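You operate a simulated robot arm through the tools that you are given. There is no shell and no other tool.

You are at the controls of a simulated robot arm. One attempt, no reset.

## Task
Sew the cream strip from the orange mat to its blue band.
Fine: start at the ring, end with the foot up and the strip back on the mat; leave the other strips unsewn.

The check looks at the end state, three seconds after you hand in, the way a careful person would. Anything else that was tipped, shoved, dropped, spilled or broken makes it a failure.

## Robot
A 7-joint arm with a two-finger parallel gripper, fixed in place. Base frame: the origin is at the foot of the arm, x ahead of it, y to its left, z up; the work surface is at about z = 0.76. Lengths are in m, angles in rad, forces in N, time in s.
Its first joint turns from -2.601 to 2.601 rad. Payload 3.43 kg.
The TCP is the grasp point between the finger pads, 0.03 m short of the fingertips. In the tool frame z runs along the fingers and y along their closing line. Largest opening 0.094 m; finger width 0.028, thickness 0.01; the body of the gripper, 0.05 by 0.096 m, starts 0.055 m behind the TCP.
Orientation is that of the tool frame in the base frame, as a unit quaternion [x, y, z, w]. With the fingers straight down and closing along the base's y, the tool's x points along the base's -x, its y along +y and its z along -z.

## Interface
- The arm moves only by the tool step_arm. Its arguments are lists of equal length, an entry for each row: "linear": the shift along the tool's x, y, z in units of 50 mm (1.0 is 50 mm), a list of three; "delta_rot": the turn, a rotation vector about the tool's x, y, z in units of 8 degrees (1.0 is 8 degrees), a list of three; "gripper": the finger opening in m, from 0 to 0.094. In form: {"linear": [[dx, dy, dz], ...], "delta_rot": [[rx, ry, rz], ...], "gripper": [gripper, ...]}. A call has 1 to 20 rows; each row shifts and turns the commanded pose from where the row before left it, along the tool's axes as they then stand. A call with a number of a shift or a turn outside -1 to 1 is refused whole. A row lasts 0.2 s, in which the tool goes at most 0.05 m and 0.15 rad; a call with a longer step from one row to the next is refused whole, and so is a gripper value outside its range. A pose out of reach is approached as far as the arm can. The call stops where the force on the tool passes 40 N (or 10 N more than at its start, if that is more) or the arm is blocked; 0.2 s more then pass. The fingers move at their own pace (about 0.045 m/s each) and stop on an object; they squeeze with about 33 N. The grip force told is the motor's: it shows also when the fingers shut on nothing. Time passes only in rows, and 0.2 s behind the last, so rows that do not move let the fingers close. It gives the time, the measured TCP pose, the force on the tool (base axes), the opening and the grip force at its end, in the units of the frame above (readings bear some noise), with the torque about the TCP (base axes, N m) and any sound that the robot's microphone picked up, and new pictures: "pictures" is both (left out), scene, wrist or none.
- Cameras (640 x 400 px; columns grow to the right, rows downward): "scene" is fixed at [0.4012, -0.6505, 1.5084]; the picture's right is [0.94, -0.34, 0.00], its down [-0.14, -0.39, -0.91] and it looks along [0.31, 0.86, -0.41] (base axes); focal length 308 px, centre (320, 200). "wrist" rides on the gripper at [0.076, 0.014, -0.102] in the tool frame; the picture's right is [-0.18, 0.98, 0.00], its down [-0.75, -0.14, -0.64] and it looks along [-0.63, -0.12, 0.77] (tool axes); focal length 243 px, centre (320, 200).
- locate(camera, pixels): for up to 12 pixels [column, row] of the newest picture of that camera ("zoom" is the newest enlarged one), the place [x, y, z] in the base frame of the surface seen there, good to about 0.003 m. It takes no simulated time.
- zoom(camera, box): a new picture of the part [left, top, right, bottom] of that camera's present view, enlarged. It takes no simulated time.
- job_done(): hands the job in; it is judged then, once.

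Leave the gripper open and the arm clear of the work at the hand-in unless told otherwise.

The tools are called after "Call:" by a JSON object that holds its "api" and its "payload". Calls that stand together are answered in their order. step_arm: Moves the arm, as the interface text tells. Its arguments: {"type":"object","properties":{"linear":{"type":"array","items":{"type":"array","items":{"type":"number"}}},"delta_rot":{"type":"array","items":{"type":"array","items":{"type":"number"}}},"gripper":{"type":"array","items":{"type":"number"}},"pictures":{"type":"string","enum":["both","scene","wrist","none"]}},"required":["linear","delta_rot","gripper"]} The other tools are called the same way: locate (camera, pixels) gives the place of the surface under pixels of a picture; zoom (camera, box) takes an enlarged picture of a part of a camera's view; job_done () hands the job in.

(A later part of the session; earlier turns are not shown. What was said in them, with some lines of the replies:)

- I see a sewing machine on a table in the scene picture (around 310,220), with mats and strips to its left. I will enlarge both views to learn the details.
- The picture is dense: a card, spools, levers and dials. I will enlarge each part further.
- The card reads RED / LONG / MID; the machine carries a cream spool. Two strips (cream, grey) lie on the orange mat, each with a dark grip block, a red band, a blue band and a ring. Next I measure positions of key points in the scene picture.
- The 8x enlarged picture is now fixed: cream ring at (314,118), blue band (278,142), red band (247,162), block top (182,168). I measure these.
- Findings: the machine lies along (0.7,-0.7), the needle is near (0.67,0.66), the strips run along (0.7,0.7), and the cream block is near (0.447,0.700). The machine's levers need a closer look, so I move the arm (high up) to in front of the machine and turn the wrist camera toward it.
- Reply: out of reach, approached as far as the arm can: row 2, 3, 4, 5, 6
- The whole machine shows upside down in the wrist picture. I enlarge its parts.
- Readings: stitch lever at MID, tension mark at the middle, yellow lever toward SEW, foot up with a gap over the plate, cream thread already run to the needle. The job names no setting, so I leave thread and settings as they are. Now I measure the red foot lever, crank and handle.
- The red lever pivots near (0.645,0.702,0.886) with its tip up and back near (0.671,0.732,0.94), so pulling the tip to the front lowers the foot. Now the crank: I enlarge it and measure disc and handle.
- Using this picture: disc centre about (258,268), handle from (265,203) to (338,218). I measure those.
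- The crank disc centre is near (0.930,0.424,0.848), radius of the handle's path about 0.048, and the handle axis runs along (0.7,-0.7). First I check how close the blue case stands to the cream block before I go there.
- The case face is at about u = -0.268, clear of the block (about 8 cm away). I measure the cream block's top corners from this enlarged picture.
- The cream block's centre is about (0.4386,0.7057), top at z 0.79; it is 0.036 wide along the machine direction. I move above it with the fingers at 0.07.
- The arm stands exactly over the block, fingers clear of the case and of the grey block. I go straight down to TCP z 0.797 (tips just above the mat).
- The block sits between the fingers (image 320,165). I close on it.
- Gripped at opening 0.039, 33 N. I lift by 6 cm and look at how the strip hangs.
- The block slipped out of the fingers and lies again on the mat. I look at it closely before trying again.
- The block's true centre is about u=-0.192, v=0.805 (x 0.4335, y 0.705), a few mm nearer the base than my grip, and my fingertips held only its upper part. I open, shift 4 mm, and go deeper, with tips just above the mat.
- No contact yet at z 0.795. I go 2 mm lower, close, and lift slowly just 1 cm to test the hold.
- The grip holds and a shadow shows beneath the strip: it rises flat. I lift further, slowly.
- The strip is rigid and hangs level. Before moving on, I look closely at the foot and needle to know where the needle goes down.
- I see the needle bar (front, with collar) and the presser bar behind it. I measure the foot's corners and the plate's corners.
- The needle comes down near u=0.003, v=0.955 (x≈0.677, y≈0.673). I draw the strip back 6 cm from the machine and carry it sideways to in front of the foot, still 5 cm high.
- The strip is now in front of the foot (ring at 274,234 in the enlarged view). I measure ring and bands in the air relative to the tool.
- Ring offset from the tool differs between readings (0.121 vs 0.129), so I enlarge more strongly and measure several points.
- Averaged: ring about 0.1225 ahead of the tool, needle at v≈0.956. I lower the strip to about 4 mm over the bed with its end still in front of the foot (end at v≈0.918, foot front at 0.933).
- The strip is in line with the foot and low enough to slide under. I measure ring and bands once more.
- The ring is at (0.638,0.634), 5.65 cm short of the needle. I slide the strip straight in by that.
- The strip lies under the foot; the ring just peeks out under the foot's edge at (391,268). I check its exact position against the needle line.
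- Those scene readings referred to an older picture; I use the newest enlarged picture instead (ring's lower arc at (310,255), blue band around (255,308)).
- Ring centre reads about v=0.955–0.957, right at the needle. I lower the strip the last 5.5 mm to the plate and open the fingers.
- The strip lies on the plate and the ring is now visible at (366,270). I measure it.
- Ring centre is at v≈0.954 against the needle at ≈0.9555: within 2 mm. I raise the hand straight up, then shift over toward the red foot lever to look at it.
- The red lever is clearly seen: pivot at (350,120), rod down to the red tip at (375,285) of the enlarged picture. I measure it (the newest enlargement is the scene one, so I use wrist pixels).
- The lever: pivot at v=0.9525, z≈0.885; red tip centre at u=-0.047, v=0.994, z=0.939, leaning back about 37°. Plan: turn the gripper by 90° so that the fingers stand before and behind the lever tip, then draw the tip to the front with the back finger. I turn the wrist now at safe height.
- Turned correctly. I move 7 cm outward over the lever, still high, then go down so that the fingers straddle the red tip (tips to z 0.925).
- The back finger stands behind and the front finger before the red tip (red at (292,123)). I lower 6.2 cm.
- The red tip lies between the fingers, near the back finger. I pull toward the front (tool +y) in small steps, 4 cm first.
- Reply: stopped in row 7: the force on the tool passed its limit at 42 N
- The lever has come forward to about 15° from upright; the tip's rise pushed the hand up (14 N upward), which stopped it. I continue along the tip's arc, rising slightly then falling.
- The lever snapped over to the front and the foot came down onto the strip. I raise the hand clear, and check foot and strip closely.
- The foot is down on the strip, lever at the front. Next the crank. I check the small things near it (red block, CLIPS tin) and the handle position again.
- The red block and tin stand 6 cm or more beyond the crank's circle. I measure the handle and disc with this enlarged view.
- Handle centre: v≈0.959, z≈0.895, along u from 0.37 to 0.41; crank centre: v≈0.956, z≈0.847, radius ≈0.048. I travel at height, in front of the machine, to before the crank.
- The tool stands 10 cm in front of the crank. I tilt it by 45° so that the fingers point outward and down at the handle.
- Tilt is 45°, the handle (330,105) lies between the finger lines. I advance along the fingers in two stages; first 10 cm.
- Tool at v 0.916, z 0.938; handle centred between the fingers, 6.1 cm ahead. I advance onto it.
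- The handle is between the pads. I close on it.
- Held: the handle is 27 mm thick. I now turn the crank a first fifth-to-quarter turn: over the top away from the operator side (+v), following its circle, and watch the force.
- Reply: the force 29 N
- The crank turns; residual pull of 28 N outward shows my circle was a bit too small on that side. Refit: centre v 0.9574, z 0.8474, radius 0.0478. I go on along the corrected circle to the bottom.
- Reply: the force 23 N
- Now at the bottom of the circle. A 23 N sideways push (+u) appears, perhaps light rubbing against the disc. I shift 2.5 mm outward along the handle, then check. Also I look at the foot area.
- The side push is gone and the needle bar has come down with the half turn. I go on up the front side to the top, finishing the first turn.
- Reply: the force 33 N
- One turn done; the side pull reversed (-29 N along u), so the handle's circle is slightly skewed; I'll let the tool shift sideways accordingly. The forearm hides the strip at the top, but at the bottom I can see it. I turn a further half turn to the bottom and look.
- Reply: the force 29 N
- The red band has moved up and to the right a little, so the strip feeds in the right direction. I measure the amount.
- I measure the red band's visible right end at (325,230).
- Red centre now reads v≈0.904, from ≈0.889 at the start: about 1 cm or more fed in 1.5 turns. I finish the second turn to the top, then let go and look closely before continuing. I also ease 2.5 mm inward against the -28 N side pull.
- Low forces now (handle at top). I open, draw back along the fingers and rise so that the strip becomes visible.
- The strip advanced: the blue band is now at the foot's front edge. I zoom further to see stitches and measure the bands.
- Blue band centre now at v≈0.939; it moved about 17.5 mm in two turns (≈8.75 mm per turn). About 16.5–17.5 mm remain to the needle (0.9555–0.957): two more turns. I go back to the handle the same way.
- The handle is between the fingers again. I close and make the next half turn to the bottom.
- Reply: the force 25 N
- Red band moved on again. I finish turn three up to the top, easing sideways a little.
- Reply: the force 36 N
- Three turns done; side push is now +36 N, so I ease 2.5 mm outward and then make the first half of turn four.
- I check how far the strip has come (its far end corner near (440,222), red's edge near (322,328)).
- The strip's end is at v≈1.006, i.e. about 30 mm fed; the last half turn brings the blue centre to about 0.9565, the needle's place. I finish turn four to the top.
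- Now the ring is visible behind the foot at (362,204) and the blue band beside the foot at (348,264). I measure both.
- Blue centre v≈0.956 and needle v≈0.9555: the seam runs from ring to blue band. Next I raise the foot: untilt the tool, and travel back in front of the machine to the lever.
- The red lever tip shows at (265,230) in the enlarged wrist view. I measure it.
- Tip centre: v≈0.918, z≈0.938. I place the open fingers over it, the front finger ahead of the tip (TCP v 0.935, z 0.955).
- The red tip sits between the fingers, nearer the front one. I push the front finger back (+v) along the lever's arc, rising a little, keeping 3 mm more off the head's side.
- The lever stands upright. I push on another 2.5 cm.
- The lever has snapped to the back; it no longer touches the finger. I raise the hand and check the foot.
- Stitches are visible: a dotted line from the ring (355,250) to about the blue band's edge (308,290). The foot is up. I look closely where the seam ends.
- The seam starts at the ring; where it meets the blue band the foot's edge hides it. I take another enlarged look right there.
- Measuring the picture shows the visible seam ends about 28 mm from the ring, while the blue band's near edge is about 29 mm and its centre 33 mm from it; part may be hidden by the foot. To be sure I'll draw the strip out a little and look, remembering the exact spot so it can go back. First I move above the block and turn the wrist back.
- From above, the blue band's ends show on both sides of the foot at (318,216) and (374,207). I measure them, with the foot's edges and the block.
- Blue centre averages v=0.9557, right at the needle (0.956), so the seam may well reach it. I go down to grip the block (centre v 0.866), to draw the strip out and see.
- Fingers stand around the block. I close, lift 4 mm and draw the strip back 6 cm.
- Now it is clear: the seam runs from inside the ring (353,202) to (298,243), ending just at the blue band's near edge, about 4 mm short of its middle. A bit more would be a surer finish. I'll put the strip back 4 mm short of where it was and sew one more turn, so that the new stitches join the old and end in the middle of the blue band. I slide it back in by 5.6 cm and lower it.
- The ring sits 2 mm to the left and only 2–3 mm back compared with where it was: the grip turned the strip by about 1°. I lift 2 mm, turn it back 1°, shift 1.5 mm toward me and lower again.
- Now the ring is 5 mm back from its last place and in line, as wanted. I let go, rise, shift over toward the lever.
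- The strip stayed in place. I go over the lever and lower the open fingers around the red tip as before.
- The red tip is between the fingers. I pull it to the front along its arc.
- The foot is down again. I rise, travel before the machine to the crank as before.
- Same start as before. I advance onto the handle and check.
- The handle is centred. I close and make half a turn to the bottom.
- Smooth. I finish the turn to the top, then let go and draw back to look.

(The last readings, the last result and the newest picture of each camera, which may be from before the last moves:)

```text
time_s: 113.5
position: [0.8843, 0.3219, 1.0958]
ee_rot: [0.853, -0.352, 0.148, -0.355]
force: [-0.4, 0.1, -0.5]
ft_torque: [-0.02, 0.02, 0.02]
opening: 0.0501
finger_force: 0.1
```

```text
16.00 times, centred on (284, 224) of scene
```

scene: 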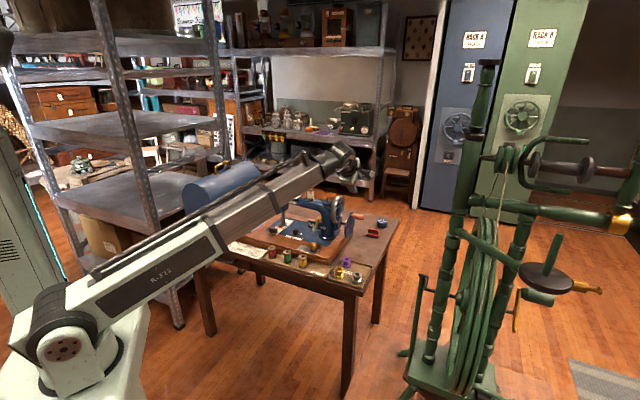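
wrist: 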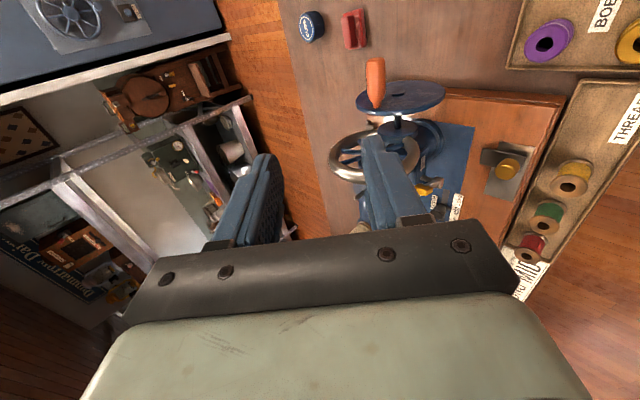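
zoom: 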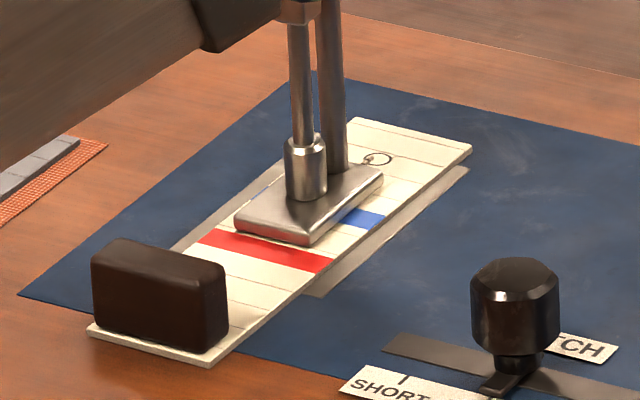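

The strip advanced 7.5 mm, i.e. 2.6 mm beyond its former end position. Now I raise the foot again: untilt, travel back.

Call:
{"api": "step_arm", "payload": {"linear": [[0, 0, 0], [0, 0, 0], [0, 0, 0], [0, 0, 0], [0, 0, 0], [0, 0, 0], [-0.9, 0, 0], [-0.9, 0, 0], [-0.9, 0, 0], [-0.9, 0, 0], [-0.9, 0, 0], [-0.9, 0, 0], [-0.9, 0, 0], [-0.9, 0, 0], [-0.9, 0, 0], [-0.84, 0, 0], [0, 0, 0]], "delta_rot": [[-0.9375, 0, 0], [-0.9375, 0, 0], [-0.9375, 0, 0], [-0.9375, 0, 0], [-0.9375, 0, 0], [-0.9375, 0, 0], [0, 0, 0], [0, 0, 0], [0, 0, 0], [0, 0, 0], [0, 0, 0], [0, 0, 0], [0, 0, 0], [0, 0, 0], [0, 0, 0], [0, 0, 0], [0, 0, 0]], "gripper": [0.05, 0.05, 0.05, 0.05, 0.05, 0.05, 0.07, 0.07, 0.07, 0.07, 0.07, 0.07, 0.07, 0.07, 0.07, 0.07, 0.07], "pictures": "none"}}

Call:
{"api": "step_arm", "payload": {"linear": [[0, -0.55, 0], [0, -0.55, 0], [0, -0.55, 0], [0, 0, 0.7], [0, 0, 0.7], [0, 0, 0.5], [0, 0, 0.5], [0, 0, 0.4], [0, 0, 0]], "delta_rot": [[0, 0, 0], [0, 0, 0], [0, 0, 0], [0, 0, 0], [0, 0, 0], [0, 0, 0], [0, 0, 0], [0, 0, 0], [0, 0, 0]], "gripper": [0.07, 0.07, 0.07, 0.07, 0.07, 0.07, 0.07, 0.07, 0.07], "pictures": "wrist"}}

Call:
{"api": "zoom", "payload": {"camera": "wrist", "box": [180, 60, 420, 240]}}

```text
time_s: 117.2
position: [0.5674, 0.6366, 1.0949]
ee_rot: [0.924, -0.383, 0.002, -0.002]
force: [0.9, -0.1, 0.3]
ft_torque: [-0.01, 0.02, 0.0]
opening: 0.0699
finger_force: 0.0
```

```text
time_s: 119.2
position: [0.6271, 0.6967, 0.9555]
ee_rot: [0.924, -0.383, 0.002, -0.003]
force: [0.5, 0.9, -0.5]
ft_torque: [0.02, -0.01, -0.02]
opening: 0.07
finger_force: 0.1
```

wrist: 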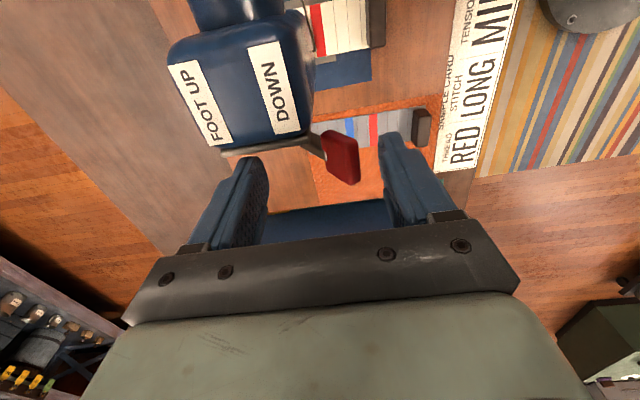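

```text
2.22 times, centred on (300, 150) of wrist
```

zoom: 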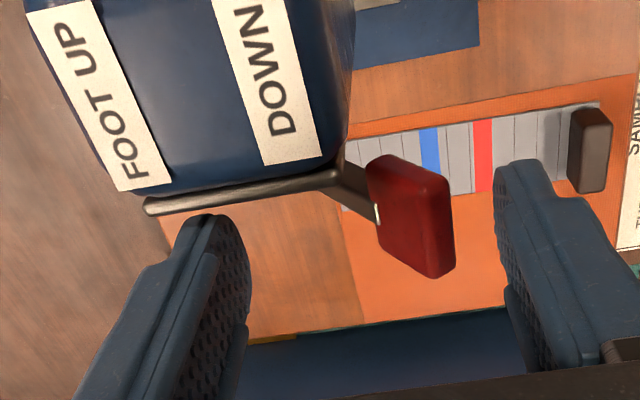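

The tip is between the fingers. I push it back along its arc, all the way.

Call:
{"api": "step_arm", "payload": {"linear": [[0, -0.14, 0], [0, -0.146, -0.09], [0, -0.156, -0.07], [0, -0.164, -0.052], [0, -0.168, -0.04], [0, -0.17, -0.01], [0, -0.17, 0.01], [0, -0.16, 0], [0, -0.16, 0.02], [0, -0.16, 0.04], [0, -0.1, 0.03], [0, 0, 0], [0, 0, -0.4], [0, 0, -0.8], [0, 0, -0.6], [0, 0, 0]], "delta_rot": [[0, 0, 0], [0, 0, 0], [0, 0, 0], [0, 0, 0], [0, 0, 0], [0, 0, 0], [0, 0, 0], [0, 0, 0], [0, 0, 0], [0, 0, 0], [0, 0, 0], [0, 0, 0], [0, 0, 0], [0, 0, 0], [0, 0, 0], [0, 0, 0]], "gripper": [0.07, 0.07, 0.07, 0.07, 0.07, 0.07, 0.07, 0.07, 0.07, 0.07, 0.07, 0.07, 0.07, 0.07, 0.07, 0.07]}}

Call:
{"api": "zoom", "payload": {"camera": "scene", "box": [281, 222, 286, 227]}}

Call:
{"api": "zoom", "payload": {"camera": "scene", "box": [255, 170, 305, 240]}}

```text
time_s: 122.5
position: [0.6887, 0.7543, 1.053]
ee_rot: [0.924, -0.384, 0.003, -0.003]
force: [0.5, -0.3, -0.2]
ft_torque: [-0.01, -0.02, 0.01]
opening: 0.0701
finger_force: 0.1
```

scene: 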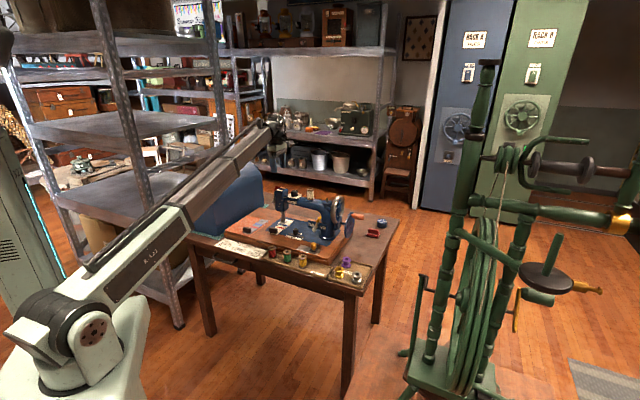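
wrist: 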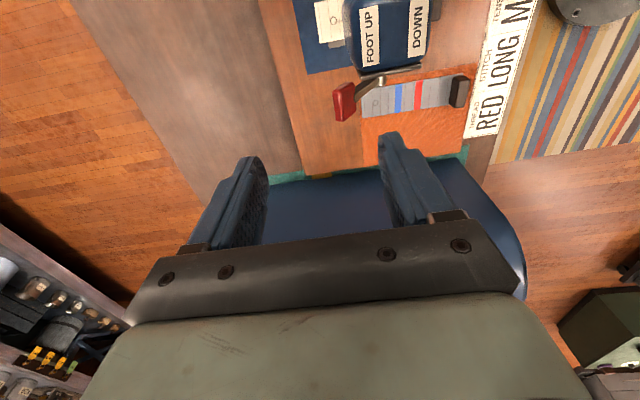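

```text
16.00 times, centred on (284, 224) of scene
```

zoom: 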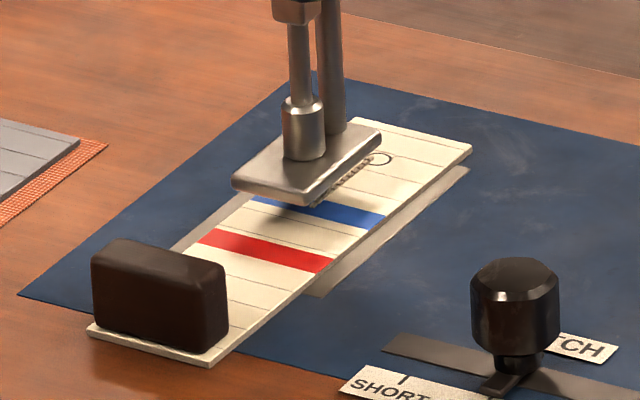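

```text
5.71 times, centred on (280, 205) of scene
```

zoom: 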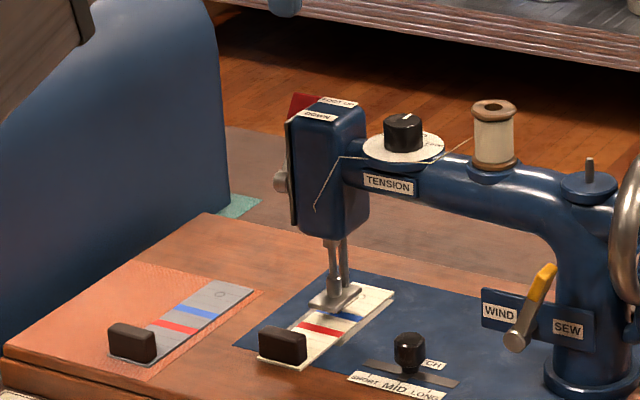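

Foot up, lever back. The seam now seems to run into the blue band. I go over the block again, turning the wrist back.

Call:
{"api": "step_arm", "payload": {"linear": [[0, 0.62, 0], [0, 0.62, 0], [0.2, 0.62, 0], [0.4, 0.62, 0], [0.42, 0.56, 0], [0, 0, 0], [0, 0, 0], [0, 0, 0], [0, 0, 0], [0, 0, 0], [0, 0, 0], [0, 0, 0], [0, 0, 0], [0, 0, 0], [0, 0, 0], [0, 0, 0], [0, 0, 0], [0, 0, 0]], "delta_rot": [[0, 0, 0], [0, 0, 0], [0, 0, 0], [0, 0, 0], [0, 0, 0], [0, 0, 0.935], [0, 0, 0.935], [0, 0, 0.935], [0, 0, 0.935], [0, 0, 0.935], [0, 0, 0.935], [0, 0, 0.935], [0, 0, 0.935], [0, 0, 0.935], [0, 0, 0.935], [0, 0, 0.935], [0, 0, 0.935], [0, 0, 0]], "gripper": [0.07, 0.07, 0.07, 0.07, 0.07, 0.064, 0.064, 0.064, 0.064, 0.064, 0.064, 0.064, 0.064, 0.064, 0.064, 0.064, 0.064, 0.064], "pictures": "wrist"}}

Call:
{"api": "zoom", "payload": {"camera": "wrist", "box": [280, 40, 370, 120]}}

```text
time_s: 126.3
position: [0.6153, 0.6111, 1.0531]
ee_rot: [-0.384, 0.923, 0.0, 0.003]
force: [-0.4, 0.2, -0.1]
ft_torque: [-0.03, 0.01, -0.02]
opening: 0.0639
finger_force: 0.1
```

wrist: 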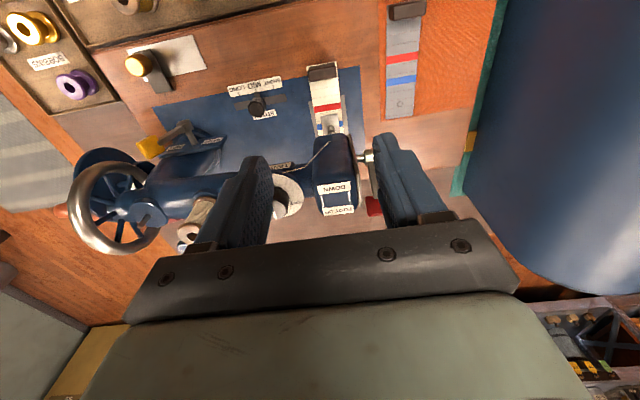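

```text
5.00 times, centred on (325, 80) of wrist
```

zoom: 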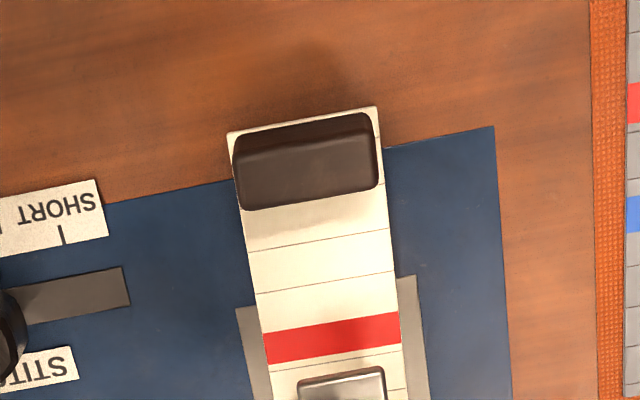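

I measure the block's corners here.

Call:
{"api": "locate", "payload": {"camera": "zoom", "pixels": [[245, 165], [370, 145], [245, 200], [372, 180], [308, 170], [250, 145], [365, 122], [335, 340], [238, 138], [376, 112]]}}

```text
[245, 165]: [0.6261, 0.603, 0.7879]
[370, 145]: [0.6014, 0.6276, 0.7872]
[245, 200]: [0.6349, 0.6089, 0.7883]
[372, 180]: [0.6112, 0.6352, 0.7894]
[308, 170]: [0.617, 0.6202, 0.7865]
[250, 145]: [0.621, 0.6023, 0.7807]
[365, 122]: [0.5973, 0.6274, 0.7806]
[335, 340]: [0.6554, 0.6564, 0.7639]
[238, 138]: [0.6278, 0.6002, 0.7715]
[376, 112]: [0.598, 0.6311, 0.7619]
```

Block centre: u≈0, v≈0.8715. I shift a few mm and go down.

Call:
{"api": "step_arm", "payload": {"linear": [[-0.07, 0.06, 0.8], [0, 0, 0.9], [0, 0, 0.9], [0, 0, 0.9], [0, 0, 0.9], [0, 0, 0.5], [0, 0, 0.22], [0, 0, 0.09], [0, 0, 0]], "delta_rot": [[0, 0, 0], [0, 0, 0], [0, 0, 0], [0, 0, 0], [0, 0, 0], [0, 0, 0], [0, 0, 0], [0, 0, 0], [0, 0, 0]], "gripper": [0.064, 0.064, 0.064, 0.064, 0.064, 0.064, 0.064, 0.064, 0.064], "pictures": "wrist"}}

```text
time_s: 128.3
position: [0.6154, 0.6179, 0.7931]
ee_rot: [-0.385, 0.923, 0.001, 0.003]
force: [0.4, 0.3, 0.8]
ft_torque: [0.03, 0.02, -0.02]
opening: 0.0643
finger_force: 0.0
```

wrist: 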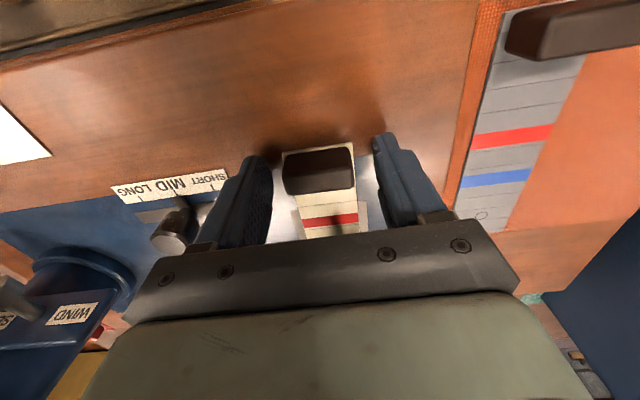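

Good position. I close, lift 4 mm, and draw the strip out 7.5 cm.

Call:
{"api": "step_arm", "payload": {"linear": [[0, 0, 0], [0, 0, 0], [0, 0, 0], [0, 0, 0], [0, 0, 0], [0, 0, -0.04], [0, 0, -0.04], [0.25, 0, 0], [0.3, 0, 0], [0.35, 0, 0], [0.35, 0, 0], [0.25, 0, 0], [0, 0, 0]], "delta_rot": [[0, 0, 0], [0, 0, 0], [0, 0, 0], [0, 0, 0], [0, 0, 0], [0, 0, 0], [0, 0, 0], [0, 0, 0], [0, 0, 0], [0, 0, 0], [0, 0, 0], [0, 0, 0], [0, 0, 0]], "gripper": [0.02, 0.02, 0.02, 0.02, 0.02, 0.02, 0.02, 0.02, 0.02, 0.02, 0.02, 0.02, 0.02]}}

Call:
{"api": "zoom", "payload": {"camera": "scene", "box": [265, 215, 290, 238]}}

```text
time_s: 131.2
position: [0.5647, 0.563, 0.7968]
ee_rot: [-0.385, 0.923, 0.0, 0.003]
force: [0.0, 0.2, 0.3]
ft_torque: [-0.03, 0.0, 0.05]
opening: 0.0388
finger_force: 33.1
```

scene: 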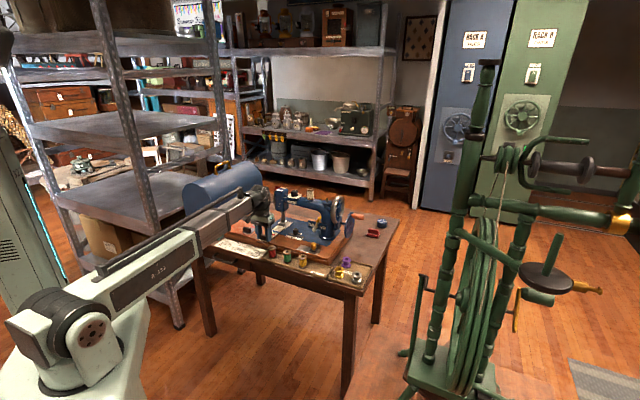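
wrist: 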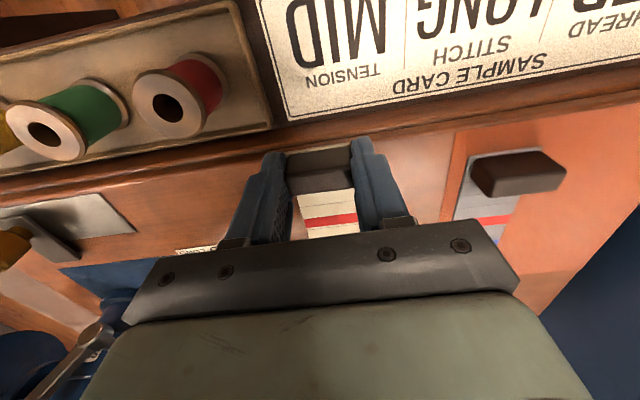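

```text
16.00 times, centred on (278, 226) of scene
```

zoom: 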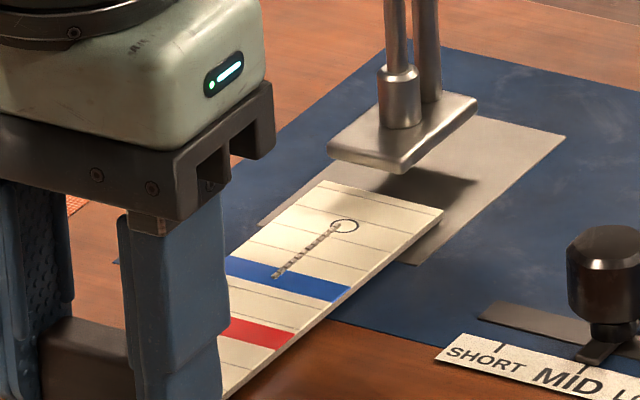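

The seam now runs from the ring well into the blue band's middle. I draw the strip fully clear of the foot, lift it, and carry it back over the mat.

Call:
{"api": "step_arm", "payload": {"linear": [[0.3, 0, 0], [0.3, 0, -0.05], [0, 0, -0.35], [0, 0, -0.5], [0, 0, -0.5], [0, 0.644, 0], [0, 0.644, 0], [0, 0.644, 0], [0, 0.644, 0], [0, 0.644, 0], [0, 0.644, 0], [-0.35, 0, 0], [-0.4, 0, 0], [0, 0, 0]], "delta_rot": [[0, 0, 0], [0, 0, 0], [0, 0, 0], [0, 0, 0], [0, 0, 0], [0, 0, 0], [0, 0, 0], [0, 0, 0], [0, 0, 0], [0, 0, 0], [0, 0, 0], [0, 0, 0], [0, 0, 0], [0, 0, 0]], "gripper": [0.02, 0.02, 0.02, 0.02, 0.02, 0.02, 0.02, 0.02, 0.02, 0.02, 0.02, 0.02, 0.02, 0.02]}}

Call:
{"api": "zoom", "payload": {"camera": "scene", "box": [215, 190, 285, 245]}}

```text
time_s: 134.2
position: [0.4321, 0.7063, 0.8655]
ee_rot: [-0.385, 0.923, 0.0, 0.003]
force: [-0.6, 1.4, 0.2]
ft_torque: [-0.02, 0.04, -0.01]
opening: 0.0389
finger_force: 33.5
```

scene: 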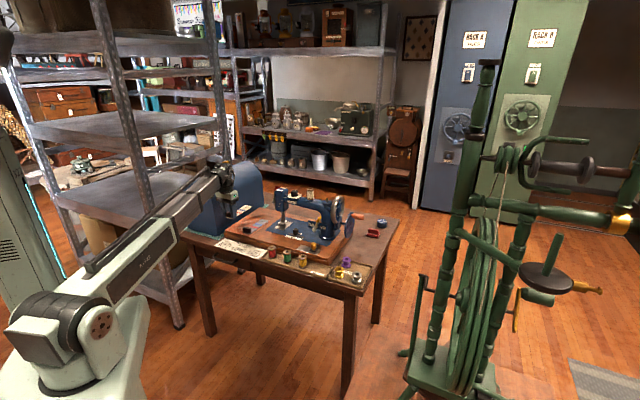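
wrist: 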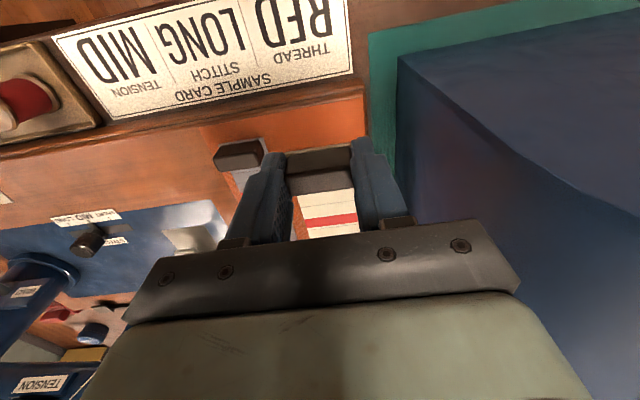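

```text
7.27 times, centred on (250, 218) of scene
```

zoom: 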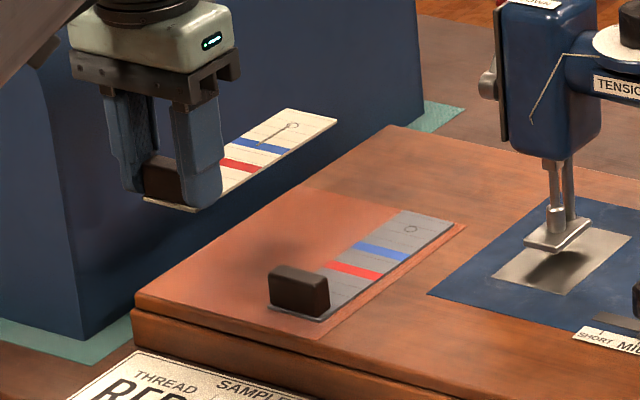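

The strip is right over its old place (u -0.194, v 0.805). I lower it gently to the mat.

Call:
{"api": "step_arm", "payload": {"linear": [[0, -0.04, 0.3], [0, 0, 0.4], [0, 0, 0.4], [0, 0, 0.2], [0, 0, 0.1], [0, 0, 0.03], [0, 0, 0]], "delta_rot": [[0, 0, 0], [0, 0, 0], [0, 0, 0], [0, 0, 0], [0, 0, 0], [0, 0, 0], [0, 0, 0]], "gripper": [0.02, 0.02, 0.02, 0.02, 0.02, 0.02, 0.02]}}

Call:
{"api": "zoom", "payload": {"camera": "scene", "box": [215, 195, 285, 245]}}

```text
time_s: 135.8
position: [0.4342, 0.7039, 0.7948]
ee_rot: [-0.385, 0.923, 0.001, 0.004]
force: [-0.7, 1.3, 0.0]
ft_torque: [-0.03, 0.01, 0.0]
opening: 0.0387
finger_force: 32.9
```

scene: 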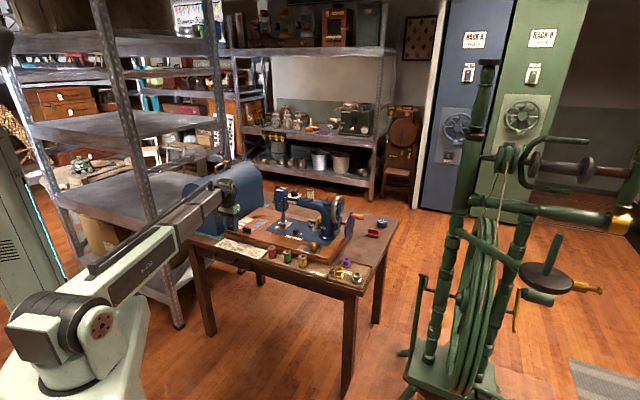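
wrist: 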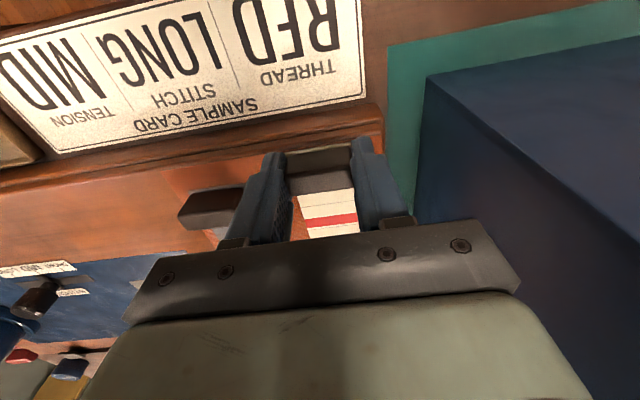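

```text
8.00 times, centred on (250, 220) of scene
```

zoom: 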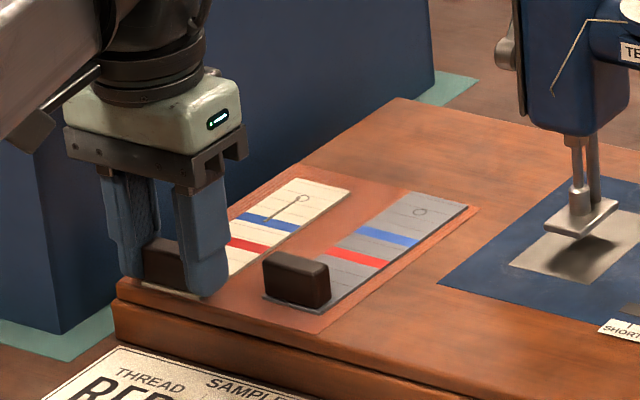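

The strip lies on the mat but about 6 mm left and 3 mm nearer than before. I lift 3 mm and shift it back to its original place.

Call:
{"api": "step_arm", "payload": {"linear": [[0, 0, -0.08], [-0.06, -0.1, 0], [0, 0, 0], [0, 0, 0.05], [0, 0, 0.04], [0, 0, 0]], "delta_rot": [[0, 0, 0], [0, 0, 0], [0, 0, 0], [0, 0, 0], [0, 0, 0], [0, 0, 0]], "gripper": [0.02, 0.02, 0.02, 0.02, 0.02, 0.02], "pictures": "wrist"}}

Call:
{"api": "zoom", "payload": {"camera": "scene", "box": [210, 205, 290, 255]}}

```text
time_s: 137.2
position: [0.4377, 0.7022, 0.7947]
ee_rot: [-0.385, 0.923, 0.0, 0.004]
force: [0.4, -0.7, -0.4]
ft_torque: [0.0, -0.01, 0.0]
opening: 0.0387
finger_force: 33.1
```

wrist: 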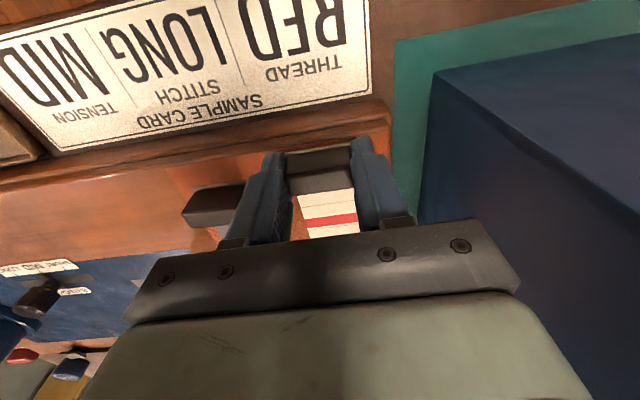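

```text
8.00 times, centred on (250, 230) of scene
```

zoom: 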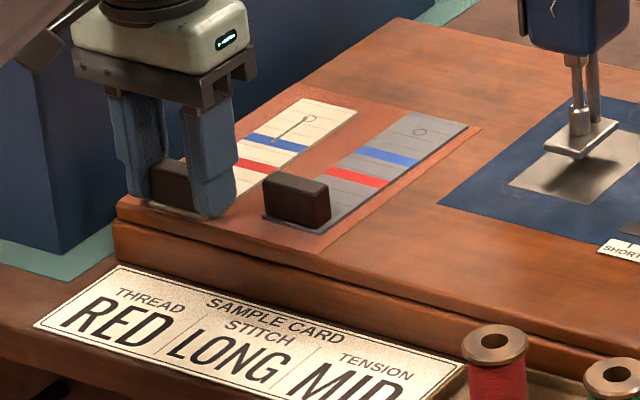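

The ring is back at (311,119), nearly its first position. I open slightly, rise straight up.

Call:
{"api": "step_arm", "payload": {"linear": [[0, 0, 0.02], [0, 0, 0], [0, 0, 0], [0, 0, -0.2], [0, 0, -0.4], [0, 0, -0.7], [0, 0, -0.9], [0, 0, -0.9], [0, 0, -0.9], [0, 0, 0]], "delta_rot": [[0, 0, 0], [0, 0, 0], [0, 0, 0], [0, 0, 0], [0, 0, 0], [0, 0, 0], [0, 0, 0], [0, 0, 0], [0, 0, 0], [0, 0, 0]], "gripper": [0.02, 0.054, 0.054, 0.054, 0.054, 0.054, 0.06, 0.08, 0.09, 0.09]}}

Call:
{"api": "zoom", "payload": {"camera": "scene", "box": [210, 205, 290, 255]}}

Call:
{"api": "zoom", "payload": {"camera": "wrist", "box": [200, 60, 420, 240]}}

Call:
{"api": "zoom", "payload": {"camera": "scene", "box": [260, 170, 400, 270]}}

```text
time_s: 139.3
position: [0.4378, 0.7024, 0.9933]
ee_rot: [-0.385, 0.923, 0.0, 0.002]
force: [0.3, 1.1, -0.7]
ft_torque: [-0.02, -0.02, 0.0]
opening: 0.0898
finger_force: 0.1
```

scene: 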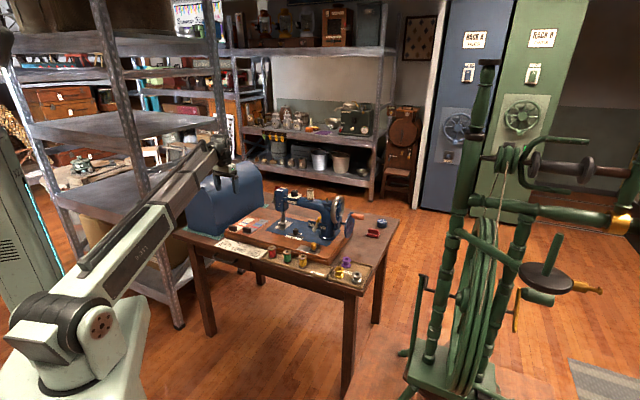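
wrist: 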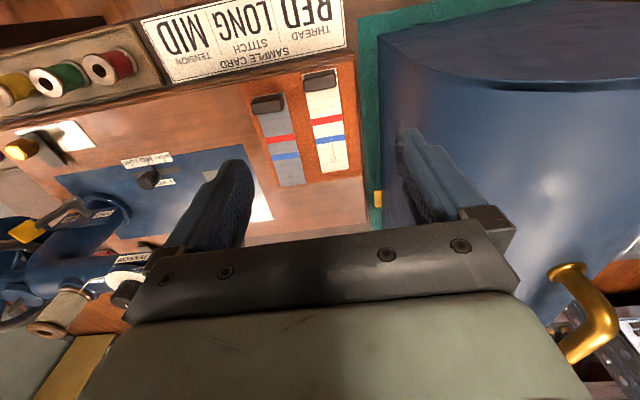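

```text
8.00 times, centred on (250, 230) of scene
```

zoom: 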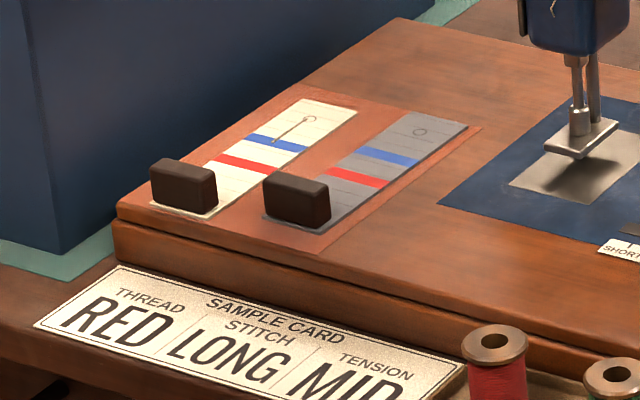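

```text
2.22 times, centred on (310, 150) of wrist
```

zoom: 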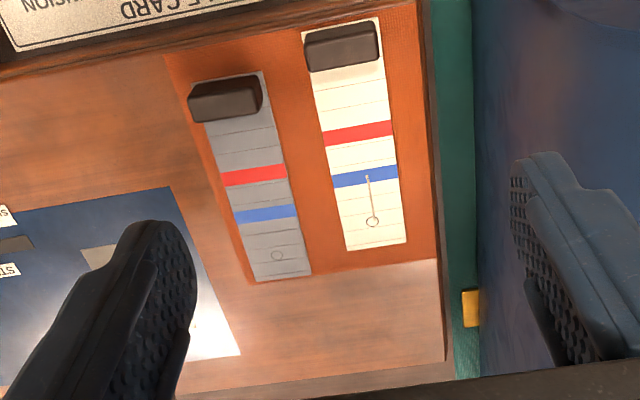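

```text
4.00 times, centred on (330, 220) of scene
```

zoom: 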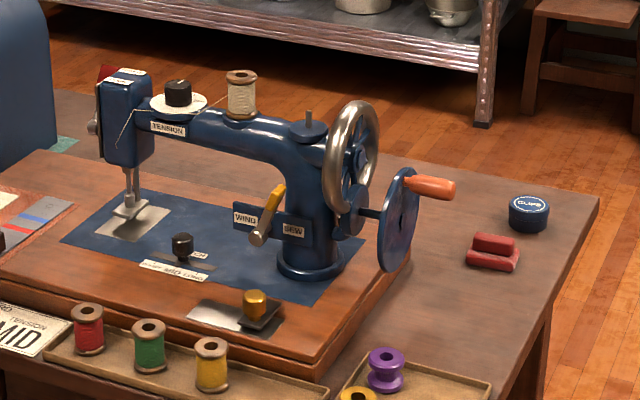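

All is in order: the cream strip lies on the mat with its seam from ring into the blue band, foot up, grey strip unsewn, nothing else moved. I move the open hand up and away from the case.

Call:
{"api": "step_arm", "payload": {"linear": [[0.3, -0.4, -0.5], [0.3, -0.4, -0.5], [0.3, -0.4, 0], [0, 0, 0]], "delta_rot": [[0, 0, 0], [0, 0, 0], [0, 0, 0], [0, 0, 0]], "gripper": [0.09, 0.09, 0.09, 0.09]}}

```text
time_s: 140.3
position: [0.4478, 0.628, 1.0427]
ee_rot: [-0.385, 0.923, 0.0, 0.003]
force: [1.0, 0.5, 0.5]
ft_torque: [-0.01, 0.0, -0.01]
opening: 0.09
finger_force: 0.0
```

scene: 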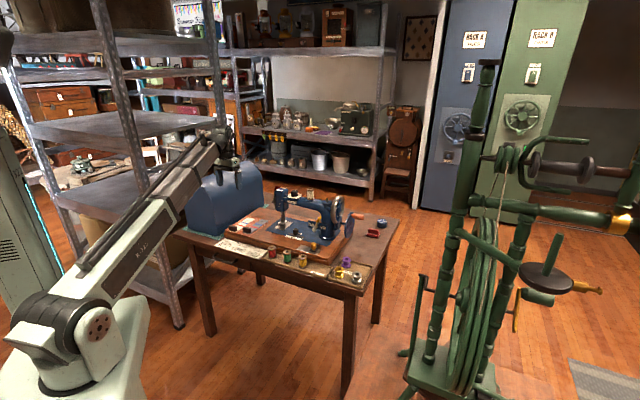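
wrist: 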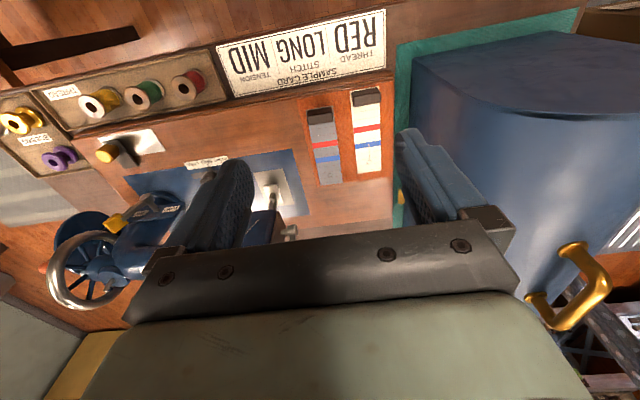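

The arm is clear with an open gripper; the strip lies on the mat and the foot is up. I hand in.

Call:
{"api": "job_done", "payload": {}}

```text
The job is handed in.
```

The cream strip is sewn from inside its ring to about the middle of its blue band and is back on the orange mat, close to where it started. The foot is up, the grey strip is unsewn, and nothing else looked moved in the last pictures. I haven't seen the result of the check.

- **Two passes:** The first four crank turns ended the seam right at the near edge of the blue band. I put the strip back about 5 mm short of where it had stopped and sewed one more turn. The last few millimetres therefore overlap the first seam.
- **Settings:** The sample card reads RED / LONG / MID, but the task didn't mention it. I left the machine as it was: cream thread, stitch at MID, tension at the middle.
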